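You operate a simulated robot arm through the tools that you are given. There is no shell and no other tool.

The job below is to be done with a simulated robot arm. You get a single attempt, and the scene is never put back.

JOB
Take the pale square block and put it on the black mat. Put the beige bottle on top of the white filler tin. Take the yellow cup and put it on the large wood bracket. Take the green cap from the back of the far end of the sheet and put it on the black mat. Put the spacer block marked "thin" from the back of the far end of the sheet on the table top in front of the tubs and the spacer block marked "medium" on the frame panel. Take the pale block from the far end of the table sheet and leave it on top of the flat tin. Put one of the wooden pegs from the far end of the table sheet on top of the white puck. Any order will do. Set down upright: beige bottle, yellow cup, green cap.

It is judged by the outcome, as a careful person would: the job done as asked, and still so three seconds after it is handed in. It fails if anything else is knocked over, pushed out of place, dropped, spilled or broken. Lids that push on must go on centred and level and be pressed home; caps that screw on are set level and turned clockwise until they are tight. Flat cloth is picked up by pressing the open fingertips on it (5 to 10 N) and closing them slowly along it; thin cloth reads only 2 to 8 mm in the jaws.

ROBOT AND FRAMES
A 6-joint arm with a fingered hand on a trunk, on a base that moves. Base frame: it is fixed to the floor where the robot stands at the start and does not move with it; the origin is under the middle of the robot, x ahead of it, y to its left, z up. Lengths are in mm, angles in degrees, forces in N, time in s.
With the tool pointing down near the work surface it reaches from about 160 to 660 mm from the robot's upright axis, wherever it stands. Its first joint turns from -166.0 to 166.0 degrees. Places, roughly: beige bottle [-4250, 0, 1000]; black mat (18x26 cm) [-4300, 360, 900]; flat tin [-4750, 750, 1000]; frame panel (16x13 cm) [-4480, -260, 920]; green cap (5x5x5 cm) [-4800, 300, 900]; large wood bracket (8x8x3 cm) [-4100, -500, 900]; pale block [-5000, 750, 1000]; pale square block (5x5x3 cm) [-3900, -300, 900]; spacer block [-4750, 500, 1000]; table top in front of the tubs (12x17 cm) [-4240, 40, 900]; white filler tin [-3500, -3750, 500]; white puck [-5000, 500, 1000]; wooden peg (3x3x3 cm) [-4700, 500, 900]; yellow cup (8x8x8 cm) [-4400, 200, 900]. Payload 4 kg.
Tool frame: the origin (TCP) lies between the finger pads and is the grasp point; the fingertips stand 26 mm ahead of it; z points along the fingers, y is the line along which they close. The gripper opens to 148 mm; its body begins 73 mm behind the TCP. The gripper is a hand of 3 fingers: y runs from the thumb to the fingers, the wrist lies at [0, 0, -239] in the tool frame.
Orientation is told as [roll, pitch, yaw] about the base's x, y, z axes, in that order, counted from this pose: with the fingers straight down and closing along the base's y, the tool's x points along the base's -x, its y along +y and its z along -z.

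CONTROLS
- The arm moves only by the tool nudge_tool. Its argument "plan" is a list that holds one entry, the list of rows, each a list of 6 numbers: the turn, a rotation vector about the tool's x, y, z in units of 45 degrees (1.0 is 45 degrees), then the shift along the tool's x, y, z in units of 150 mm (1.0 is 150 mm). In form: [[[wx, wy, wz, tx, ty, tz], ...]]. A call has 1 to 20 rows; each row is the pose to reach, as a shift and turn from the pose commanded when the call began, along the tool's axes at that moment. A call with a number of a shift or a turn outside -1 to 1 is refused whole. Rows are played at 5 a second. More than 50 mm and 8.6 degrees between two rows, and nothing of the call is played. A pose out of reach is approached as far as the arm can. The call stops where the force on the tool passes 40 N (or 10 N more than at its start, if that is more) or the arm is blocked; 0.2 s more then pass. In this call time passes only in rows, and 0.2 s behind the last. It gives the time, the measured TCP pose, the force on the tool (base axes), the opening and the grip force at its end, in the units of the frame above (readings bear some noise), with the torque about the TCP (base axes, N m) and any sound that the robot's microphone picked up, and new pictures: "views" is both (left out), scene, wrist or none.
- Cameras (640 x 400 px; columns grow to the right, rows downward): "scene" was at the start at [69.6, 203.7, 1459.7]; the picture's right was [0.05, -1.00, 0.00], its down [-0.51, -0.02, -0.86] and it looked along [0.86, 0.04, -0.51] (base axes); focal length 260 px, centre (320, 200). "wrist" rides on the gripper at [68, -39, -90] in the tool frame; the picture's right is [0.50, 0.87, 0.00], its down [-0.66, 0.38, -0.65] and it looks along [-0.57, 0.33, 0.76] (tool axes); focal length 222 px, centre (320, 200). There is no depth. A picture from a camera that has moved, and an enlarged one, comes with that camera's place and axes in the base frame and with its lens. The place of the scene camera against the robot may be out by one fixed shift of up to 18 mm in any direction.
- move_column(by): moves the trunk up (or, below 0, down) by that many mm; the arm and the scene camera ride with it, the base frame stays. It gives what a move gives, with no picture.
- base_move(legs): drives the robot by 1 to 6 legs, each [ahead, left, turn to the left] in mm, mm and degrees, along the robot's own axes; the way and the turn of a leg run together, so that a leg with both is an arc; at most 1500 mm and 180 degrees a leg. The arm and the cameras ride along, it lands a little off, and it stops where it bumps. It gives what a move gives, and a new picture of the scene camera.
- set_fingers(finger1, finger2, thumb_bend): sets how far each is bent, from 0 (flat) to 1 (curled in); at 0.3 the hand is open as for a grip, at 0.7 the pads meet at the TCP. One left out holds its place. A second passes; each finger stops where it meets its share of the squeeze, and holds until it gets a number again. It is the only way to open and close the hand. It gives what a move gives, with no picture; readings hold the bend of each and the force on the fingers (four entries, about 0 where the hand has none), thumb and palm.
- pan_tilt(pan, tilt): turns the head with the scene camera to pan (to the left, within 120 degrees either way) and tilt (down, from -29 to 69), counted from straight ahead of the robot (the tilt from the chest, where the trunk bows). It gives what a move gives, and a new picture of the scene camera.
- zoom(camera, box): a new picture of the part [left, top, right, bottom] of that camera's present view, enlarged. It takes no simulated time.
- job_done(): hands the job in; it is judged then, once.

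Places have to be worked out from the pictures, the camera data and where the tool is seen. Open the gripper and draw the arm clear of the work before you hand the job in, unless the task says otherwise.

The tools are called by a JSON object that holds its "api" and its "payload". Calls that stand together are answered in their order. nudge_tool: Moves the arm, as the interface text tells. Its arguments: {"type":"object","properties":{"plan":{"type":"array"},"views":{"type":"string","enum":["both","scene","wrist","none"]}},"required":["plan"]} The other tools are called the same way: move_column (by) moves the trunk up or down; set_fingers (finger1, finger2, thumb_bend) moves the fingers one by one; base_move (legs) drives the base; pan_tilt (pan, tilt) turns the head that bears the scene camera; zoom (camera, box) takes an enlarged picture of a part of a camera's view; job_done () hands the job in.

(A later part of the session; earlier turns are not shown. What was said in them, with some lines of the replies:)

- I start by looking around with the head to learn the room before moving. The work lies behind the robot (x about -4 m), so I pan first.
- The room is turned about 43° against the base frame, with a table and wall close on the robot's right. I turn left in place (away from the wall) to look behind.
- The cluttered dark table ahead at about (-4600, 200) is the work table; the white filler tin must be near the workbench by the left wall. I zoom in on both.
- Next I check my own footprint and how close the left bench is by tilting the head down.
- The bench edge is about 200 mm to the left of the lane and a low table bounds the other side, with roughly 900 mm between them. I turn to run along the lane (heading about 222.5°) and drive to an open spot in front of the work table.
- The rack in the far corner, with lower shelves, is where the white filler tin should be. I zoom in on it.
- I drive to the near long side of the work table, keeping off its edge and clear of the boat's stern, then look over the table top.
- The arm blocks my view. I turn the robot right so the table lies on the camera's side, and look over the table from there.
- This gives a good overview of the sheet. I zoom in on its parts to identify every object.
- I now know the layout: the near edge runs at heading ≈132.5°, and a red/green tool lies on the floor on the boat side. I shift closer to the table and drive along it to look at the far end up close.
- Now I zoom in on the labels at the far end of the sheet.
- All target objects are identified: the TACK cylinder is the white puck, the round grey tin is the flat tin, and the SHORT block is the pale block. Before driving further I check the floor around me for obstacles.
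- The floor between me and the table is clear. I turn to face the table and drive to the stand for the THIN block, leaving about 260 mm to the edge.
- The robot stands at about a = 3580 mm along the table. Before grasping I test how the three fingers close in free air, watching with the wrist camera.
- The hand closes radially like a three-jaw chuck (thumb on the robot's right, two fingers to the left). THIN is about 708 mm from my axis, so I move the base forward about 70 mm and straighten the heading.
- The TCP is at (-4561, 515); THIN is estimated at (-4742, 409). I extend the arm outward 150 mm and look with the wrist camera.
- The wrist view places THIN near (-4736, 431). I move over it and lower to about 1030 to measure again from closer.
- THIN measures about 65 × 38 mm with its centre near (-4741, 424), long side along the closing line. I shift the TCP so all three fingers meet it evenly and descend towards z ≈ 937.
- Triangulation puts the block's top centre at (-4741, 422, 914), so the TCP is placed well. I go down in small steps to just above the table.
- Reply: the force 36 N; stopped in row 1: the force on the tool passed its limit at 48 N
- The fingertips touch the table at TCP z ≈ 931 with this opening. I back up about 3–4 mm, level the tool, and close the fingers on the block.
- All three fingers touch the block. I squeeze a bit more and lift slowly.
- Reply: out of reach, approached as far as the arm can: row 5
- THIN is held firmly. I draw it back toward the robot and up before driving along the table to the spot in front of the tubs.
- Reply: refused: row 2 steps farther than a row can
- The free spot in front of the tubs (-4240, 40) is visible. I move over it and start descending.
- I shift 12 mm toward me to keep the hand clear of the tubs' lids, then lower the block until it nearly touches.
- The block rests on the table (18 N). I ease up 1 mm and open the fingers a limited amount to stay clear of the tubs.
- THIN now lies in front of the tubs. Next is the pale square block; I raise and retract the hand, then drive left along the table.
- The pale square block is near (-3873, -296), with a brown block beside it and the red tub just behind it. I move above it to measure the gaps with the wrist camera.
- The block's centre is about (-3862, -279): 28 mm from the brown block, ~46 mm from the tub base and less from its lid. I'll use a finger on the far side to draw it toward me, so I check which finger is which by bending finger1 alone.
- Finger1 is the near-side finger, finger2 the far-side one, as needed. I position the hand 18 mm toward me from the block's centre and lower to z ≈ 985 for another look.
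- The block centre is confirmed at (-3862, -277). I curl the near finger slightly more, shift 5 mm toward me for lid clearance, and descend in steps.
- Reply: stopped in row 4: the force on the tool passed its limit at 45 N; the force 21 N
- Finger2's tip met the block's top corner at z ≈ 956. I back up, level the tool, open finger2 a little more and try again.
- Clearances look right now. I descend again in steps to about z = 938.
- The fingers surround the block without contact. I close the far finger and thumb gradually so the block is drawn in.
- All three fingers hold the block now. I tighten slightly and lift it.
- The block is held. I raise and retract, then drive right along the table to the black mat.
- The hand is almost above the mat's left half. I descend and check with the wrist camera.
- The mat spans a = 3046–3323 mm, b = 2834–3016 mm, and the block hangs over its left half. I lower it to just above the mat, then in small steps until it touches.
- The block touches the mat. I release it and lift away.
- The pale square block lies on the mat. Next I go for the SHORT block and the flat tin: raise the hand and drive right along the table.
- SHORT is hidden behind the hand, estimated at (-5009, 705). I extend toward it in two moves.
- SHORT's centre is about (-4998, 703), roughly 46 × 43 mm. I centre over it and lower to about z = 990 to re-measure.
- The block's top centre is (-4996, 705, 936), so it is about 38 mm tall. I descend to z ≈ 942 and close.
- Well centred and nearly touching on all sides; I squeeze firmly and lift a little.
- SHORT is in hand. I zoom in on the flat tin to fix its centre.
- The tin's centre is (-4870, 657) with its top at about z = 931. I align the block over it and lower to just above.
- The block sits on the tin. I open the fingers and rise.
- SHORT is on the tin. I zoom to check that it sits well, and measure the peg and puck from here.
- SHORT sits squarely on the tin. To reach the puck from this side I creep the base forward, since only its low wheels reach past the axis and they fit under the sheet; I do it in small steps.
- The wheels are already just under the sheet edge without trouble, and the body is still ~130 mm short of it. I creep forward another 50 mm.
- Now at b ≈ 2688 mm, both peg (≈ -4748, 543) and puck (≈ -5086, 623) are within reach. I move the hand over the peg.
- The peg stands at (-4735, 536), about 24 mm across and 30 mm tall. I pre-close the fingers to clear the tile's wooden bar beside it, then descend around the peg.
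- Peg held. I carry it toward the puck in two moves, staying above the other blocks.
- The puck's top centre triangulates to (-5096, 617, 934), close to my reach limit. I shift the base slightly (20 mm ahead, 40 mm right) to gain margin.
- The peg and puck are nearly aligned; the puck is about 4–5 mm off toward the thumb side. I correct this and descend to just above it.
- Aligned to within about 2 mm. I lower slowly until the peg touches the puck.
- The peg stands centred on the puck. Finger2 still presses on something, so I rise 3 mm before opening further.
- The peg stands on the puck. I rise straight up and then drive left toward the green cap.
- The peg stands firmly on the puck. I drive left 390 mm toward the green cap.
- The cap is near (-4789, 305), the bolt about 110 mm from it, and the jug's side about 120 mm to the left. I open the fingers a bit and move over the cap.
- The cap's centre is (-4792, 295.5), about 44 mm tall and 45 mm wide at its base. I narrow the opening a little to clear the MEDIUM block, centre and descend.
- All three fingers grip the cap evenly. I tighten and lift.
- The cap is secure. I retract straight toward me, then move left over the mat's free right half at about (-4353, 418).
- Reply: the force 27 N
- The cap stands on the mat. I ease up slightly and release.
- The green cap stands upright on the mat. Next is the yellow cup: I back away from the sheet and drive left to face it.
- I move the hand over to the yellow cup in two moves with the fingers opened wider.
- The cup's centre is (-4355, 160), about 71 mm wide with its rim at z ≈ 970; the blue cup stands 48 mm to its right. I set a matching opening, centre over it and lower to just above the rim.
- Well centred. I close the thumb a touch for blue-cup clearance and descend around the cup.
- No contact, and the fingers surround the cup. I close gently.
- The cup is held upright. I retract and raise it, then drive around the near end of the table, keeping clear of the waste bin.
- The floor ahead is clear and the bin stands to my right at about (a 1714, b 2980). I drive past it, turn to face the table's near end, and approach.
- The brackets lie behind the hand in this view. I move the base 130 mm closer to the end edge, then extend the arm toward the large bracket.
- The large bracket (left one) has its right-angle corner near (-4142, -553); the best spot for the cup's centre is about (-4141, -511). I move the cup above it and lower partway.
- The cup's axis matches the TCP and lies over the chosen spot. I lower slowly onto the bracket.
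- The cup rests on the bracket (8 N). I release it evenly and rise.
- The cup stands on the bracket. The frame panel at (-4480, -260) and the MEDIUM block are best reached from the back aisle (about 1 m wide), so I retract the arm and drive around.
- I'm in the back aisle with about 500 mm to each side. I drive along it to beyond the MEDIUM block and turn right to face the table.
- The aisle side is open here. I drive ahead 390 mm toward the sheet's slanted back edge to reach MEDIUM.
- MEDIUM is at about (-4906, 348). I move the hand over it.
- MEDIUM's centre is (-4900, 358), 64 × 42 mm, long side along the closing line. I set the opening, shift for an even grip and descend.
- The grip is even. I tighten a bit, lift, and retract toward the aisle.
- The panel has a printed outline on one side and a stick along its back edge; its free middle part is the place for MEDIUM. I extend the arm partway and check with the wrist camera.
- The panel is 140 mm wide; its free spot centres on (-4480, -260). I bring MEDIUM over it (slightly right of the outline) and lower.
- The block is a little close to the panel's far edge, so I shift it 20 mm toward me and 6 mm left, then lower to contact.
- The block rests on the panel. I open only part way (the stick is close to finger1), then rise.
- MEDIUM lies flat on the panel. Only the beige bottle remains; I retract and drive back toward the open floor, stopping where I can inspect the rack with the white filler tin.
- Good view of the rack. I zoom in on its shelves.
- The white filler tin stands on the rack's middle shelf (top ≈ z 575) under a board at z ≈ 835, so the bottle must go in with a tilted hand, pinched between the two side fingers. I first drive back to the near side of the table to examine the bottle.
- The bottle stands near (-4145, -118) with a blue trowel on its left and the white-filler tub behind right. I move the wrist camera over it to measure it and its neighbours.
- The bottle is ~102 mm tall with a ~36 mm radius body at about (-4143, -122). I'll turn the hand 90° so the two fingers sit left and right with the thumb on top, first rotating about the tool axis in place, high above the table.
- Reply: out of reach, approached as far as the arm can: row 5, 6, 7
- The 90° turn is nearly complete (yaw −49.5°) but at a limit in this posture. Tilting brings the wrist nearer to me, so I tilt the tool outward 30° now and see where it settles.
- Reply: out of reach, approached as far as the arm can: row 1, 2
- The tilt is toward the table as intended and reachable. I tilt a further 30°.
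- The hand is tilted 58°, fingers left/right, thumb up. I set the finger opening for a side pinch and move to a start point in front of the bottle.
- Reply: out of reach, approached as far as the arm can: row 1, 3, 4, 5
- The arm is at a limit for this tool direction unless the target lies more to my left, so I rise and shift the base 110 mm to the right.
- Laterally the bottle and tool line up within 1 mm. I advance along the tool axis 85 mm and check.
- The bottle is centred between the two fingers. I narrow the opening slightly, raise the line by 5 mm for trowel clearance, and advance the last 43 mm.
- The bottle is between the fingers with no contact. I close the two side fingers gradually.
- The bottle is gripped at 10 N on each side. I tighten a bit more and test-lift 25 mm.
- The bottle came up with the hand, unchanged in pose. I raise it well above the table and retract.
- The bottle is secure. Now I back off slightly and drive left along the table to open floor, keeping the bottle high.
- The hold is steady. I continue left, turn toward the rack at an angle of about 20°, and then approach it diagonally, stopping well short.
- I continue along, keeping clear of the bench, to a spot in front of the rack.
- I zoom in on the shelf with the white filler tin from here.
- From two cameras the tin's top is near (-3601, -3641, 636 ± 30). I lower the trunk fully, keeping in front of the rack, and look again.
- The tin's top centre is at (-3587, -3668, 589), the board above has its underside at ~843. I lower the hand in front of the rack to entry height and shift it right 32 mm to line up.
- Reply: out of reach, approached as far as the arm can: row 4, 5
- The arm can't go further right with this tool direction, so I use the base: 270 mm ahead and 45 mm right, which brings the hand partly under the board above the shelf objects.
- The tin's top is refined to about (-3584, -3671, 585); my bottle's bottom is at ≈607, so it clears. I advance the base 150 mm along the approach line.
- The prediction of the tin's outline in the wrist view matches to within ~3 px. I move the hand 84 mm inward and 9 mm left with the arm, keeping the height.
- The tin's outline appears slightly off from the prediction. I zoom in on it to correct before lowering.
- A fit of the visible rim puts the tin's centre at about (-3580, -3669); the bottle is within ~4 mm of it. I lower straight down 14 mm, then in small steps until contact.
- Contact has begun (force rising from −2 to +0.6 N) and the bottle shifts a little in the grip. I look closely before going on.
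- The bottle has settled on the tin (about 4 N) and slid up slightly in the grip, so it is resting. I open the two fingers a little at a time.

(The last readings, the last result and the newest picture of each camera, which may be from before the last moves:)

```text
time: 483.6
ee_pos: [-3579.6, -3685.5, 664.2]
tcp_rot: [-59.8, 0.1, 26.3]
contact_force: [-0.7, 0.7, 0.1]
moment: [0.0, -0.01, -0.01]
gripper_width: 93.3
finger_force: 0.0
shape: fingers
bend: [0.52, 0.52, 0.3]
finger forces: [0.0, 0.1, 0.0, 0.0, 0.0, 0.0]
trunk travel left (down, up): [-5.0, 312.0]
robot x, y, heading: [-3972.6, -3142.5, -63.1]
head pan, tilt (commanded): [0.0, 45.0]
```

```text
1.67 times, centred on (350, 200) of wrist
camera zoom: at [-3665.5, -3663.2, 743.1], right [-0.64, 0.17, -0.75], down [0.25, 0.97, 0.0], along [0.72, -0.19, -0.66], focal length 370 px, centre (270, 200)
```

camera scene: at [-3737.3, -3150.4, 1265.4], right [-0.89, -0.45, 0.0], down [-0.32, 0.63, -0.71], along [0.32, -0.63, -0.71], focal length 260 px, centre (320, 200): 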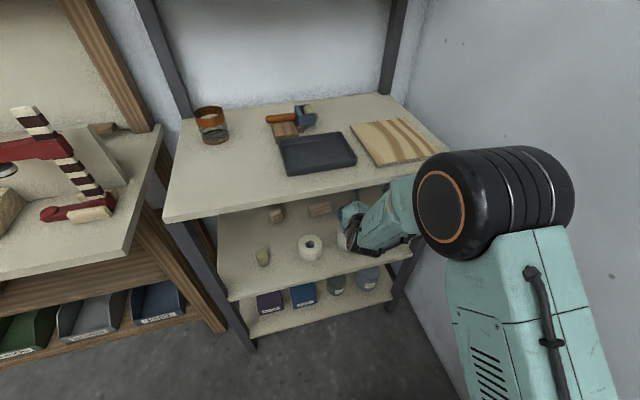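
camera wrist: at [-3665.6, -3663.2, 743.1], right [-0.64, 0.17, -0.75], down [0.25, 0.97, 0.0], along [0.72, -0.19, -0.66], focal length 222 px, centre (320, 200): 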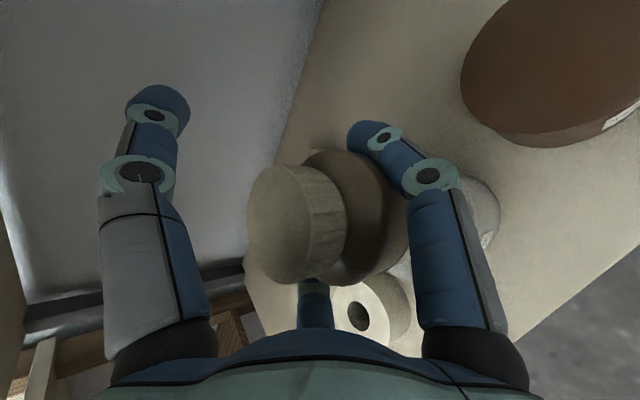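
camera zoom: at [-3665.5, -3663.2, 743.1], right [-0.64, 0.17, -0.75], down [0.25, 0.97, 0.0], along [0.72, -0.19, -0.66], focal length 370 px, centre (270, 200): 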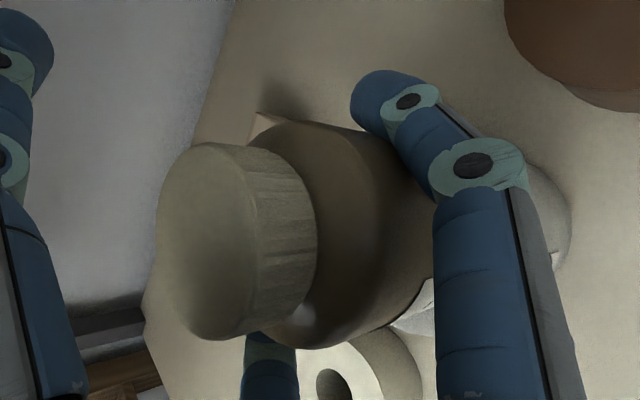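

The fingers are free and the bottle stands by itself. I open wider and withdraw along the tool axis.

{"api": "set_fingers", "payload": {"finger1": 0.41, "finger2": 0.41, "thumb_bend": 0.3}}

{"api": "nudge_tool", "payload": {"plan": [[[0, 0, 0, 0, 0, -0.1], [0, 0, 0, 0, 0, -0.2], [0, 0, 0, 0, 0, -0.3], [0, 0, 0, 0, 0, -0.4], [0, 0, 0, 0, 0, -0.4]]], "views": "both"}}

```text
time: 484.6
ee_pos: [-3579.8, -3685.4, 664.1]
tcp_rot: [-59.9, 0.2, 26.3]
contact_force: [0.0, 0.6, 0.6]
moment: [0.01, -0.03, 0.01]
gripper_width: 109.5
finger_force: 0.1
shape: fingers
bend: [0.41, 0.41, 0.3]
finger forces: [0.1, 0.0, 0.0, 0.0, 0.1, 0.0]
trunk travel left (down, up): [-5.0, 312.0]
robot x, y, heading: [-3974.1, -3144.5, -63.1]
head pan, tilt (commanded): [0.0, 45.0]
```

```text
time: 485.8
ee_pos: [-3605.8, -3639.9, 693.5]
tcp_rot: [-60.0, 0.1, 26.4]
contact_force: [0.4, -0.5, -0.7]
moment: [-0.01, 0.02, 0.03]
gripper_width: 109.6
finger_force: 0.1
shape: fingers
bend: [0.41, 0.41, 0.3]
finger forces: [0.0, 0.1, 0.0, 0.1, 0.1, 0.0]
trunk travel left (down, up): [-5.0, 312.0]
robot x, y, heading: [-3973.6, -3140.6, -63.0]
head pan, tilt (commanded): [0.0, 45.0]
camera scene: at [-3737.3, -3150.4, 1265.4], right [-0.89, -0.45, 0.0], down [-0.32, 0.63, -0.71], along [0.32, -0.63, -0.71], focal length 260 px, centre (320, 200)
camera wrist: at [-3689.7, -3616.6, 772.3], right [-0.64, 0.17, -0.75], down [0.25, 0.97, 0.0], along [0.72, -0.19, -0.66], focal length 222 px, centre (320, 200)
```

scene: 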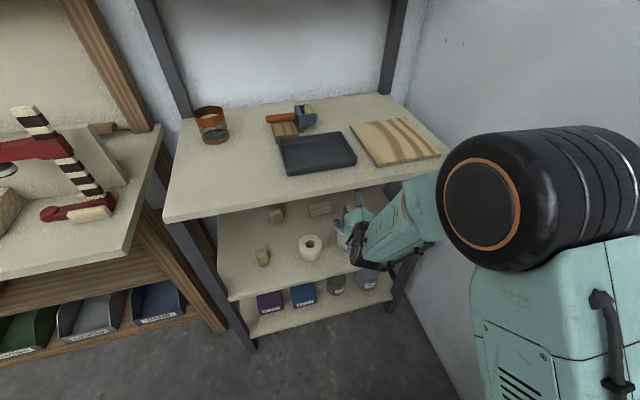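
wrist: 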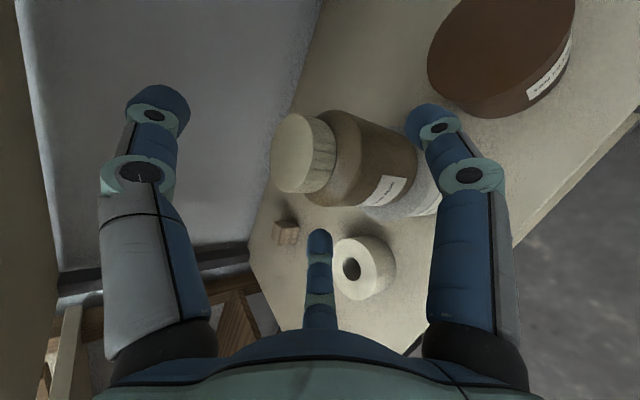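

{"api": "zoom", "payload": {"camera": "wrist", "box": [250, 80, 470, 260]}}

{"api": "base_move", "payload": {"legs": [[-300, 0, 0]]}}

{"api": "pan_tilt", "payload": {"pan": 0, "tilt": 35}}

{"api": "zoom", "payload": {"camera": "scene", "box": [240, 170, 440, 310]}}

{"api": "zoom", "payload": {"camera": "wrist", "box": [240, 0, 460, 160]}}

```text
2.22 times, centred on (360, 170) of wrist
camera zoom: at [-3689.7, -3616.6, 772.3], right [-0.64, 0.17, -0.75], down [0.25, 0.97, 0.0], along [0.72, -0.19, -0.66], focal length 494 px, centre (231, 267)
```

zoom: 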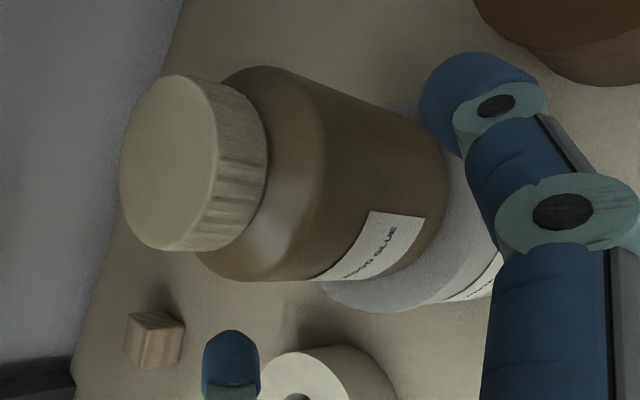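

```text
time: 487.9
ee_pos: [-3737.7, -3369.8, 693.1]
tcp_rot: [-59.9, 0.2, 26.5]
contact_force: [-0.3, 0.5, 0.2]
moment: [-0.01, 0.02, 0.0]
gripper_width: 109.4
finger_force: 0.0
shape: fingers
bend: [0.41, 0.41, 0.3]
finger forces: [0.0, 0.0, 0.0, 0.1, 0.1, 0.0]
trunk travel left (down, up): [-5.0, 312.0]
robot x, y, heading: [-4106.9, -2876.0, -62.9]
head pan, tilt (commanded): [0.0, 45.0]
camera scene: at [-3872.9, -2882.3, 1265.4], right [-0.89, -0.45, 0.0], down [-0.32, 0.63, -0.71], along [0.32, -0.63, -0.71], focal length 260 px, centre (320, 200)
```

scene: 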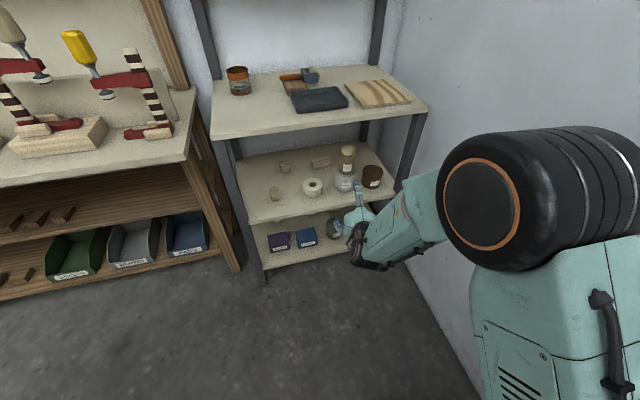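

```text
time: 488.6
ee_pos: [-3737.5, -3372.1, 693.2]
tcp_rot: [-59.9, 0.1, 26.6]
contact_force: [0.0, -0.2, 0.3]
moment: [0.01, -0.03, -0.01]
gripper_width: 109.6
finger_force: 0.1
shape: fingers
bend: [0.41, 0.41, 0.3]
finger forces: [0.0, 0.0, 0.1, 0.0, 0.1, 0.0]
trunk travel left (down, up): [-5.0, 312.0]
robot x, y, heading: [-4111.1, -2874.5, -62.7]
head pan, tilt (commanded): [0.0, 35.0]
camera scene: at [-3869.8, -2888.4, 1280.1], right [-0.89, -0.45, 0.0], down [-0.26, 0.51, -0.82], along [0.37, -0.73, -0.57], focal length 260 px, centre (320, 200)
```

scene: 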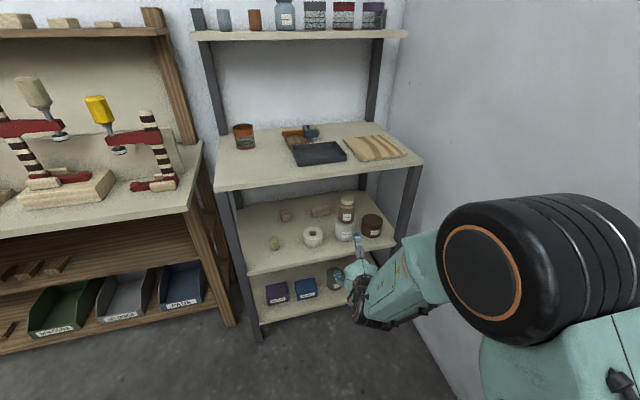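

```text
2.86 times, centred on (340, 240) of scene
camera zoom: at [-3869.8, -2888.4, 1280.1], right [-0.89, -0.45, 0.0], down [-0.26, 0.51, -0.82], along [0.37, -0.73, -0.57], focal length 742 px, centre (263, 86)
```

zoom: 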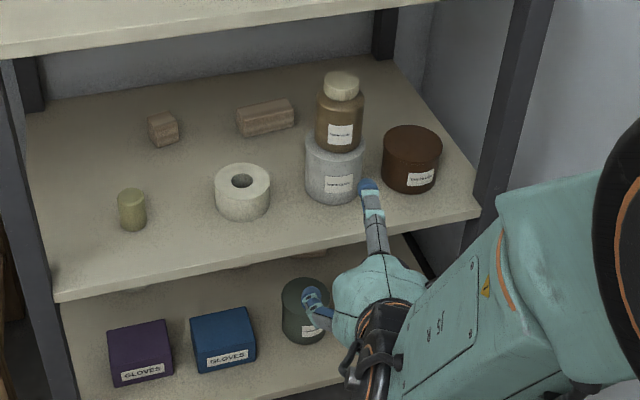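

```text
2.50 times, centred on (350, 80) of wrist
camera zoom: at [-3823.2, -3348.6, 772.2], right [-0.64, 0.16, -0.75], down [0.25, 0.97, 0.0], along [0.72, -0.19, -0.66], focal length 555 px, centre (245, 500)
```

zoom: 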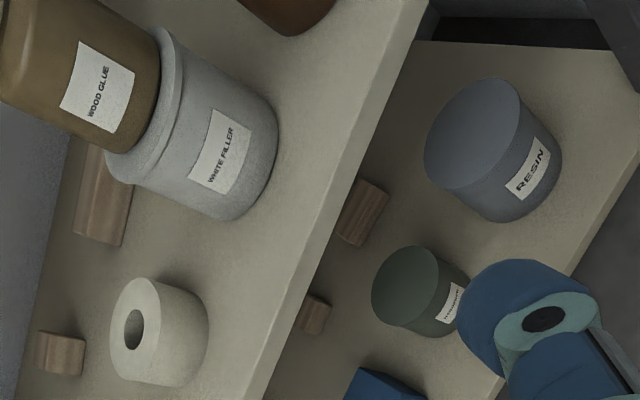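

The bottle stands upright and centred on the white filler tin, with the gripper open and clear. I back away further and turn to take a last look at the work table.

{"api": "base_move", "payload": {"legs": [[-350, 0, 0], [0, 0, 110]]}}

{"api": "move_column", "payload": {"by": 200}}

{"api": "pan_tilt", "payload": {"pan": 50, "tilt": 15}}

```text
time: 495.4
ee_pos: [-3915.5, -2049.3, 692.4]
tcp_rot: [-59.9, 0.1, 135.3]
contact_force: [-0.4, -0.7, 0.0]
moment: [-0.04, -0.02, -0.01]
gripper_width: 109.4
finger_force: 0.0
shape: fingers
bend: [0.41, 0.41, 0.3]
finger forces: [0.0, 0.0, 0.0, 0.1, 0.0, 0.1]
trunk travel left (down, up): [-5.0, 312.0]
robot x, y, heading: [-4265.1, -2561.1, 45.7]
head pan, tilt (commanded): [0.0, 35.0]
camera scene: at [-4339.1, -2344.6, 1280.2], right [0.72, -0.7, 0.0], down [-0.4, -0.41, -0.82], along [0.57, 0.59, -0.57], focal length 260 px, centre (320, 200)
```

scene: 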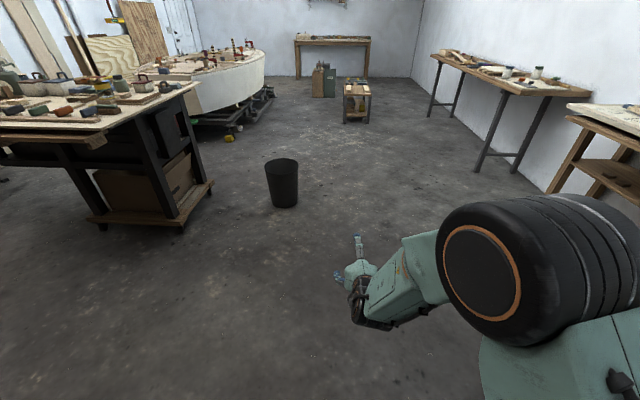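

```text
time: 497.6
ee_pos: [-3916.3, -2050.1, 893.4]
tcp_rot: [-59.9, 0.2, 135.4]
contact_force: [0.5, -0.1, -0.2]
moment: [-0.01, -0.03, -0.02]
gripper_width: 109.4
finger_force: 0.0
shape: fingers
bend: [0.41, 0.41, 0.3]
finger forces: [0.0, 0.0, 0.0, 0.2, 0.0, 0.1]
trunk travel left (down, up): [-205.0, 112.0]
robot x, y, heading: [-4267.7, -2561.6, 45.6]
head pan, tilt (commanded): [0.0, 35.0]
```

```text
time: 498.8
ee_pos: [-3915.8, -2050.3, 893.7]
tcp_rot: [-60.0, 0.2, 135.3]
contact_force: [0.2, 0.0, 0.2]
moment: [0.03, 0.0, -0.01]
gripper_width: 109.3
finger_force: 0.0
shape: fingers
bend: [0.41, 0.41, 0.3]
finger forces: [0.0, 0.0, 0.0, 0.0, 0.0, 0.0]
trunk travel left (down, up): [-205.0, 112.0]
robot x, y, heading: [-4267.9, -2561.4, 45.8]
head pan, tilt (commanded): [50.0, 15.0]
camera scene: at [-4443.6, -2349.4, 1513.4], right [0.99, 0.1, 0.0], down [0.03, -0.26, -0.97], along [-0.1, 0.96, -0.26], focal length 260 px, centre (320, 200)
```

scene: 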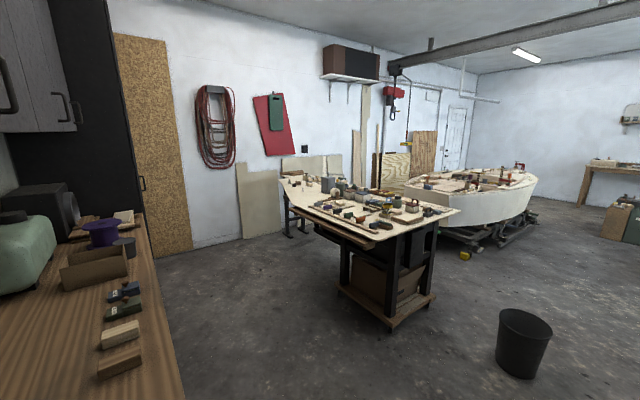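

{"api": "zoom", "payload": {"camera": "scene", "box": [270, 165, 470, 260]}}

{"api": "zoom", "payload": {"camera": "scene", "box": [310, 180, 410, 240]}}

{"api": "zoom", "payload": {"camera": "scene", "box": [275, 170, 345, 215]}}

```text
3.20 times, centred on (370, 212) of scene
camera zoom: at [-4443.6, -2349.4, 1513.4], right [0.99, 0.1, 0.0], down [0.03, -0.26, -0.97], along [-0.1, 0.96, -0.26], focal length 831 px, centre (160, 160)
```

zoom: 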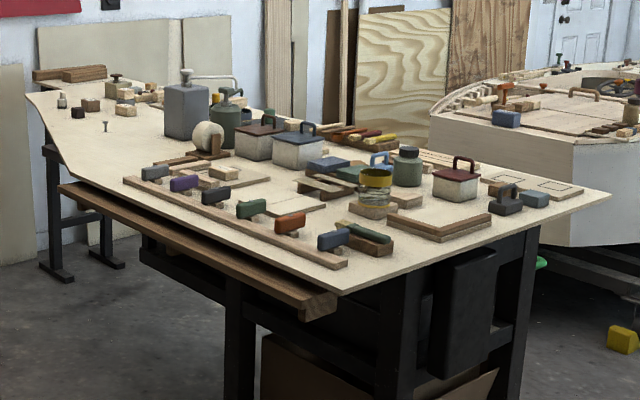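

```text
6.40 times, centred on (360, 210) of scene
camera zoom: at [-4443.6, -2349.4, 1513.4], right [0.99, 0.1, 0.0], down [0.03, -0.26, -0.97], along [-0.1, 0.96, -0.26], focal length 1662 px, centre (64, 136)
```

zoom: 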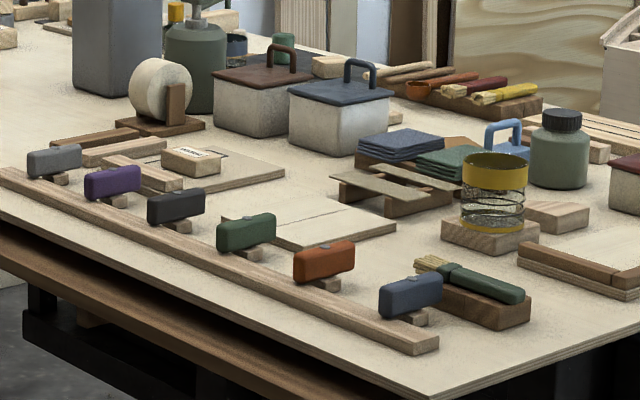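

```text
8.89 times, centred on (310, 192) of scene
camera zoom: at [-4443.6, -2349.4, 1513.4], right [0.99, 0.1, 0.0], down [0.03, -0.26, -0.97], along [-0.1, 0.96, -0.26], focal length 2309 px, centre (409, 267)
```

zoom: 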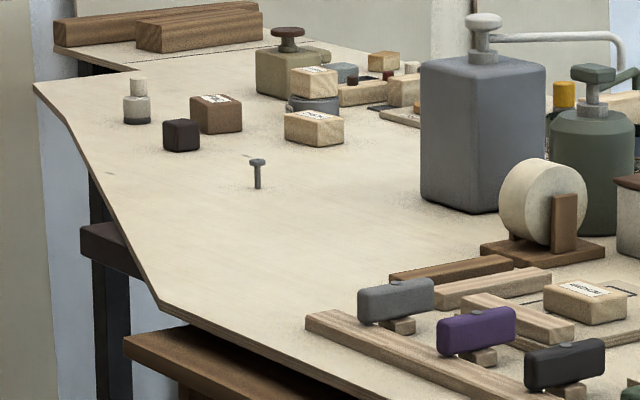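

The last look confirms everything: peg on the puck, SHORT on the flat tin, MEDIUM on the panel, cup on the bracket, cap and pale block on the mat, THIN in front of the tubs, bottle on the tin. The gripper is open and clear, so I hand the job in.

{"api": "job_done", "payload": {}}

```text
The job is handed in.
```

All eight placements are done and the job is handed in. The gripper was open and the arm clear of the work.

| Object | Where it is now | Last check |
|---|---|---|
| Pale square block | left half of the black mat | seen on the mat when the cup was picked |
| Green cap | right half of the black mat, upright | seen on the mat when the cup was picked |
| Spacer "thin" | on the table top in front of the tubs | seen while I was taking the bottle |
| Spacer "medium" | flat on the frame panel | seen in the final look |
| Pale block | on top of the flat tin | seen in the final look |
| Wooden peg | standing on the white puck | seen in the final look |
| Yellow cup | on the large wood bracket, upright | seen in the final look |
| Beige bottle | on the white filler tin on the rack's middle shelf, upright | seen right after release |

- **Identification:** Three names were not written on the objects, so I matched them by look and rough place. I took the block labelled SHORT as the "pale block", the small whitish cylinder labelled TACK as the "white puck", and the tan WOOD GLUE bottle as the "beige bottle".
- **Disturbance:** I saw nothing else knocked over or moved. I only had to draw the pale square block a few centimetres away from the red tub before lifting it.
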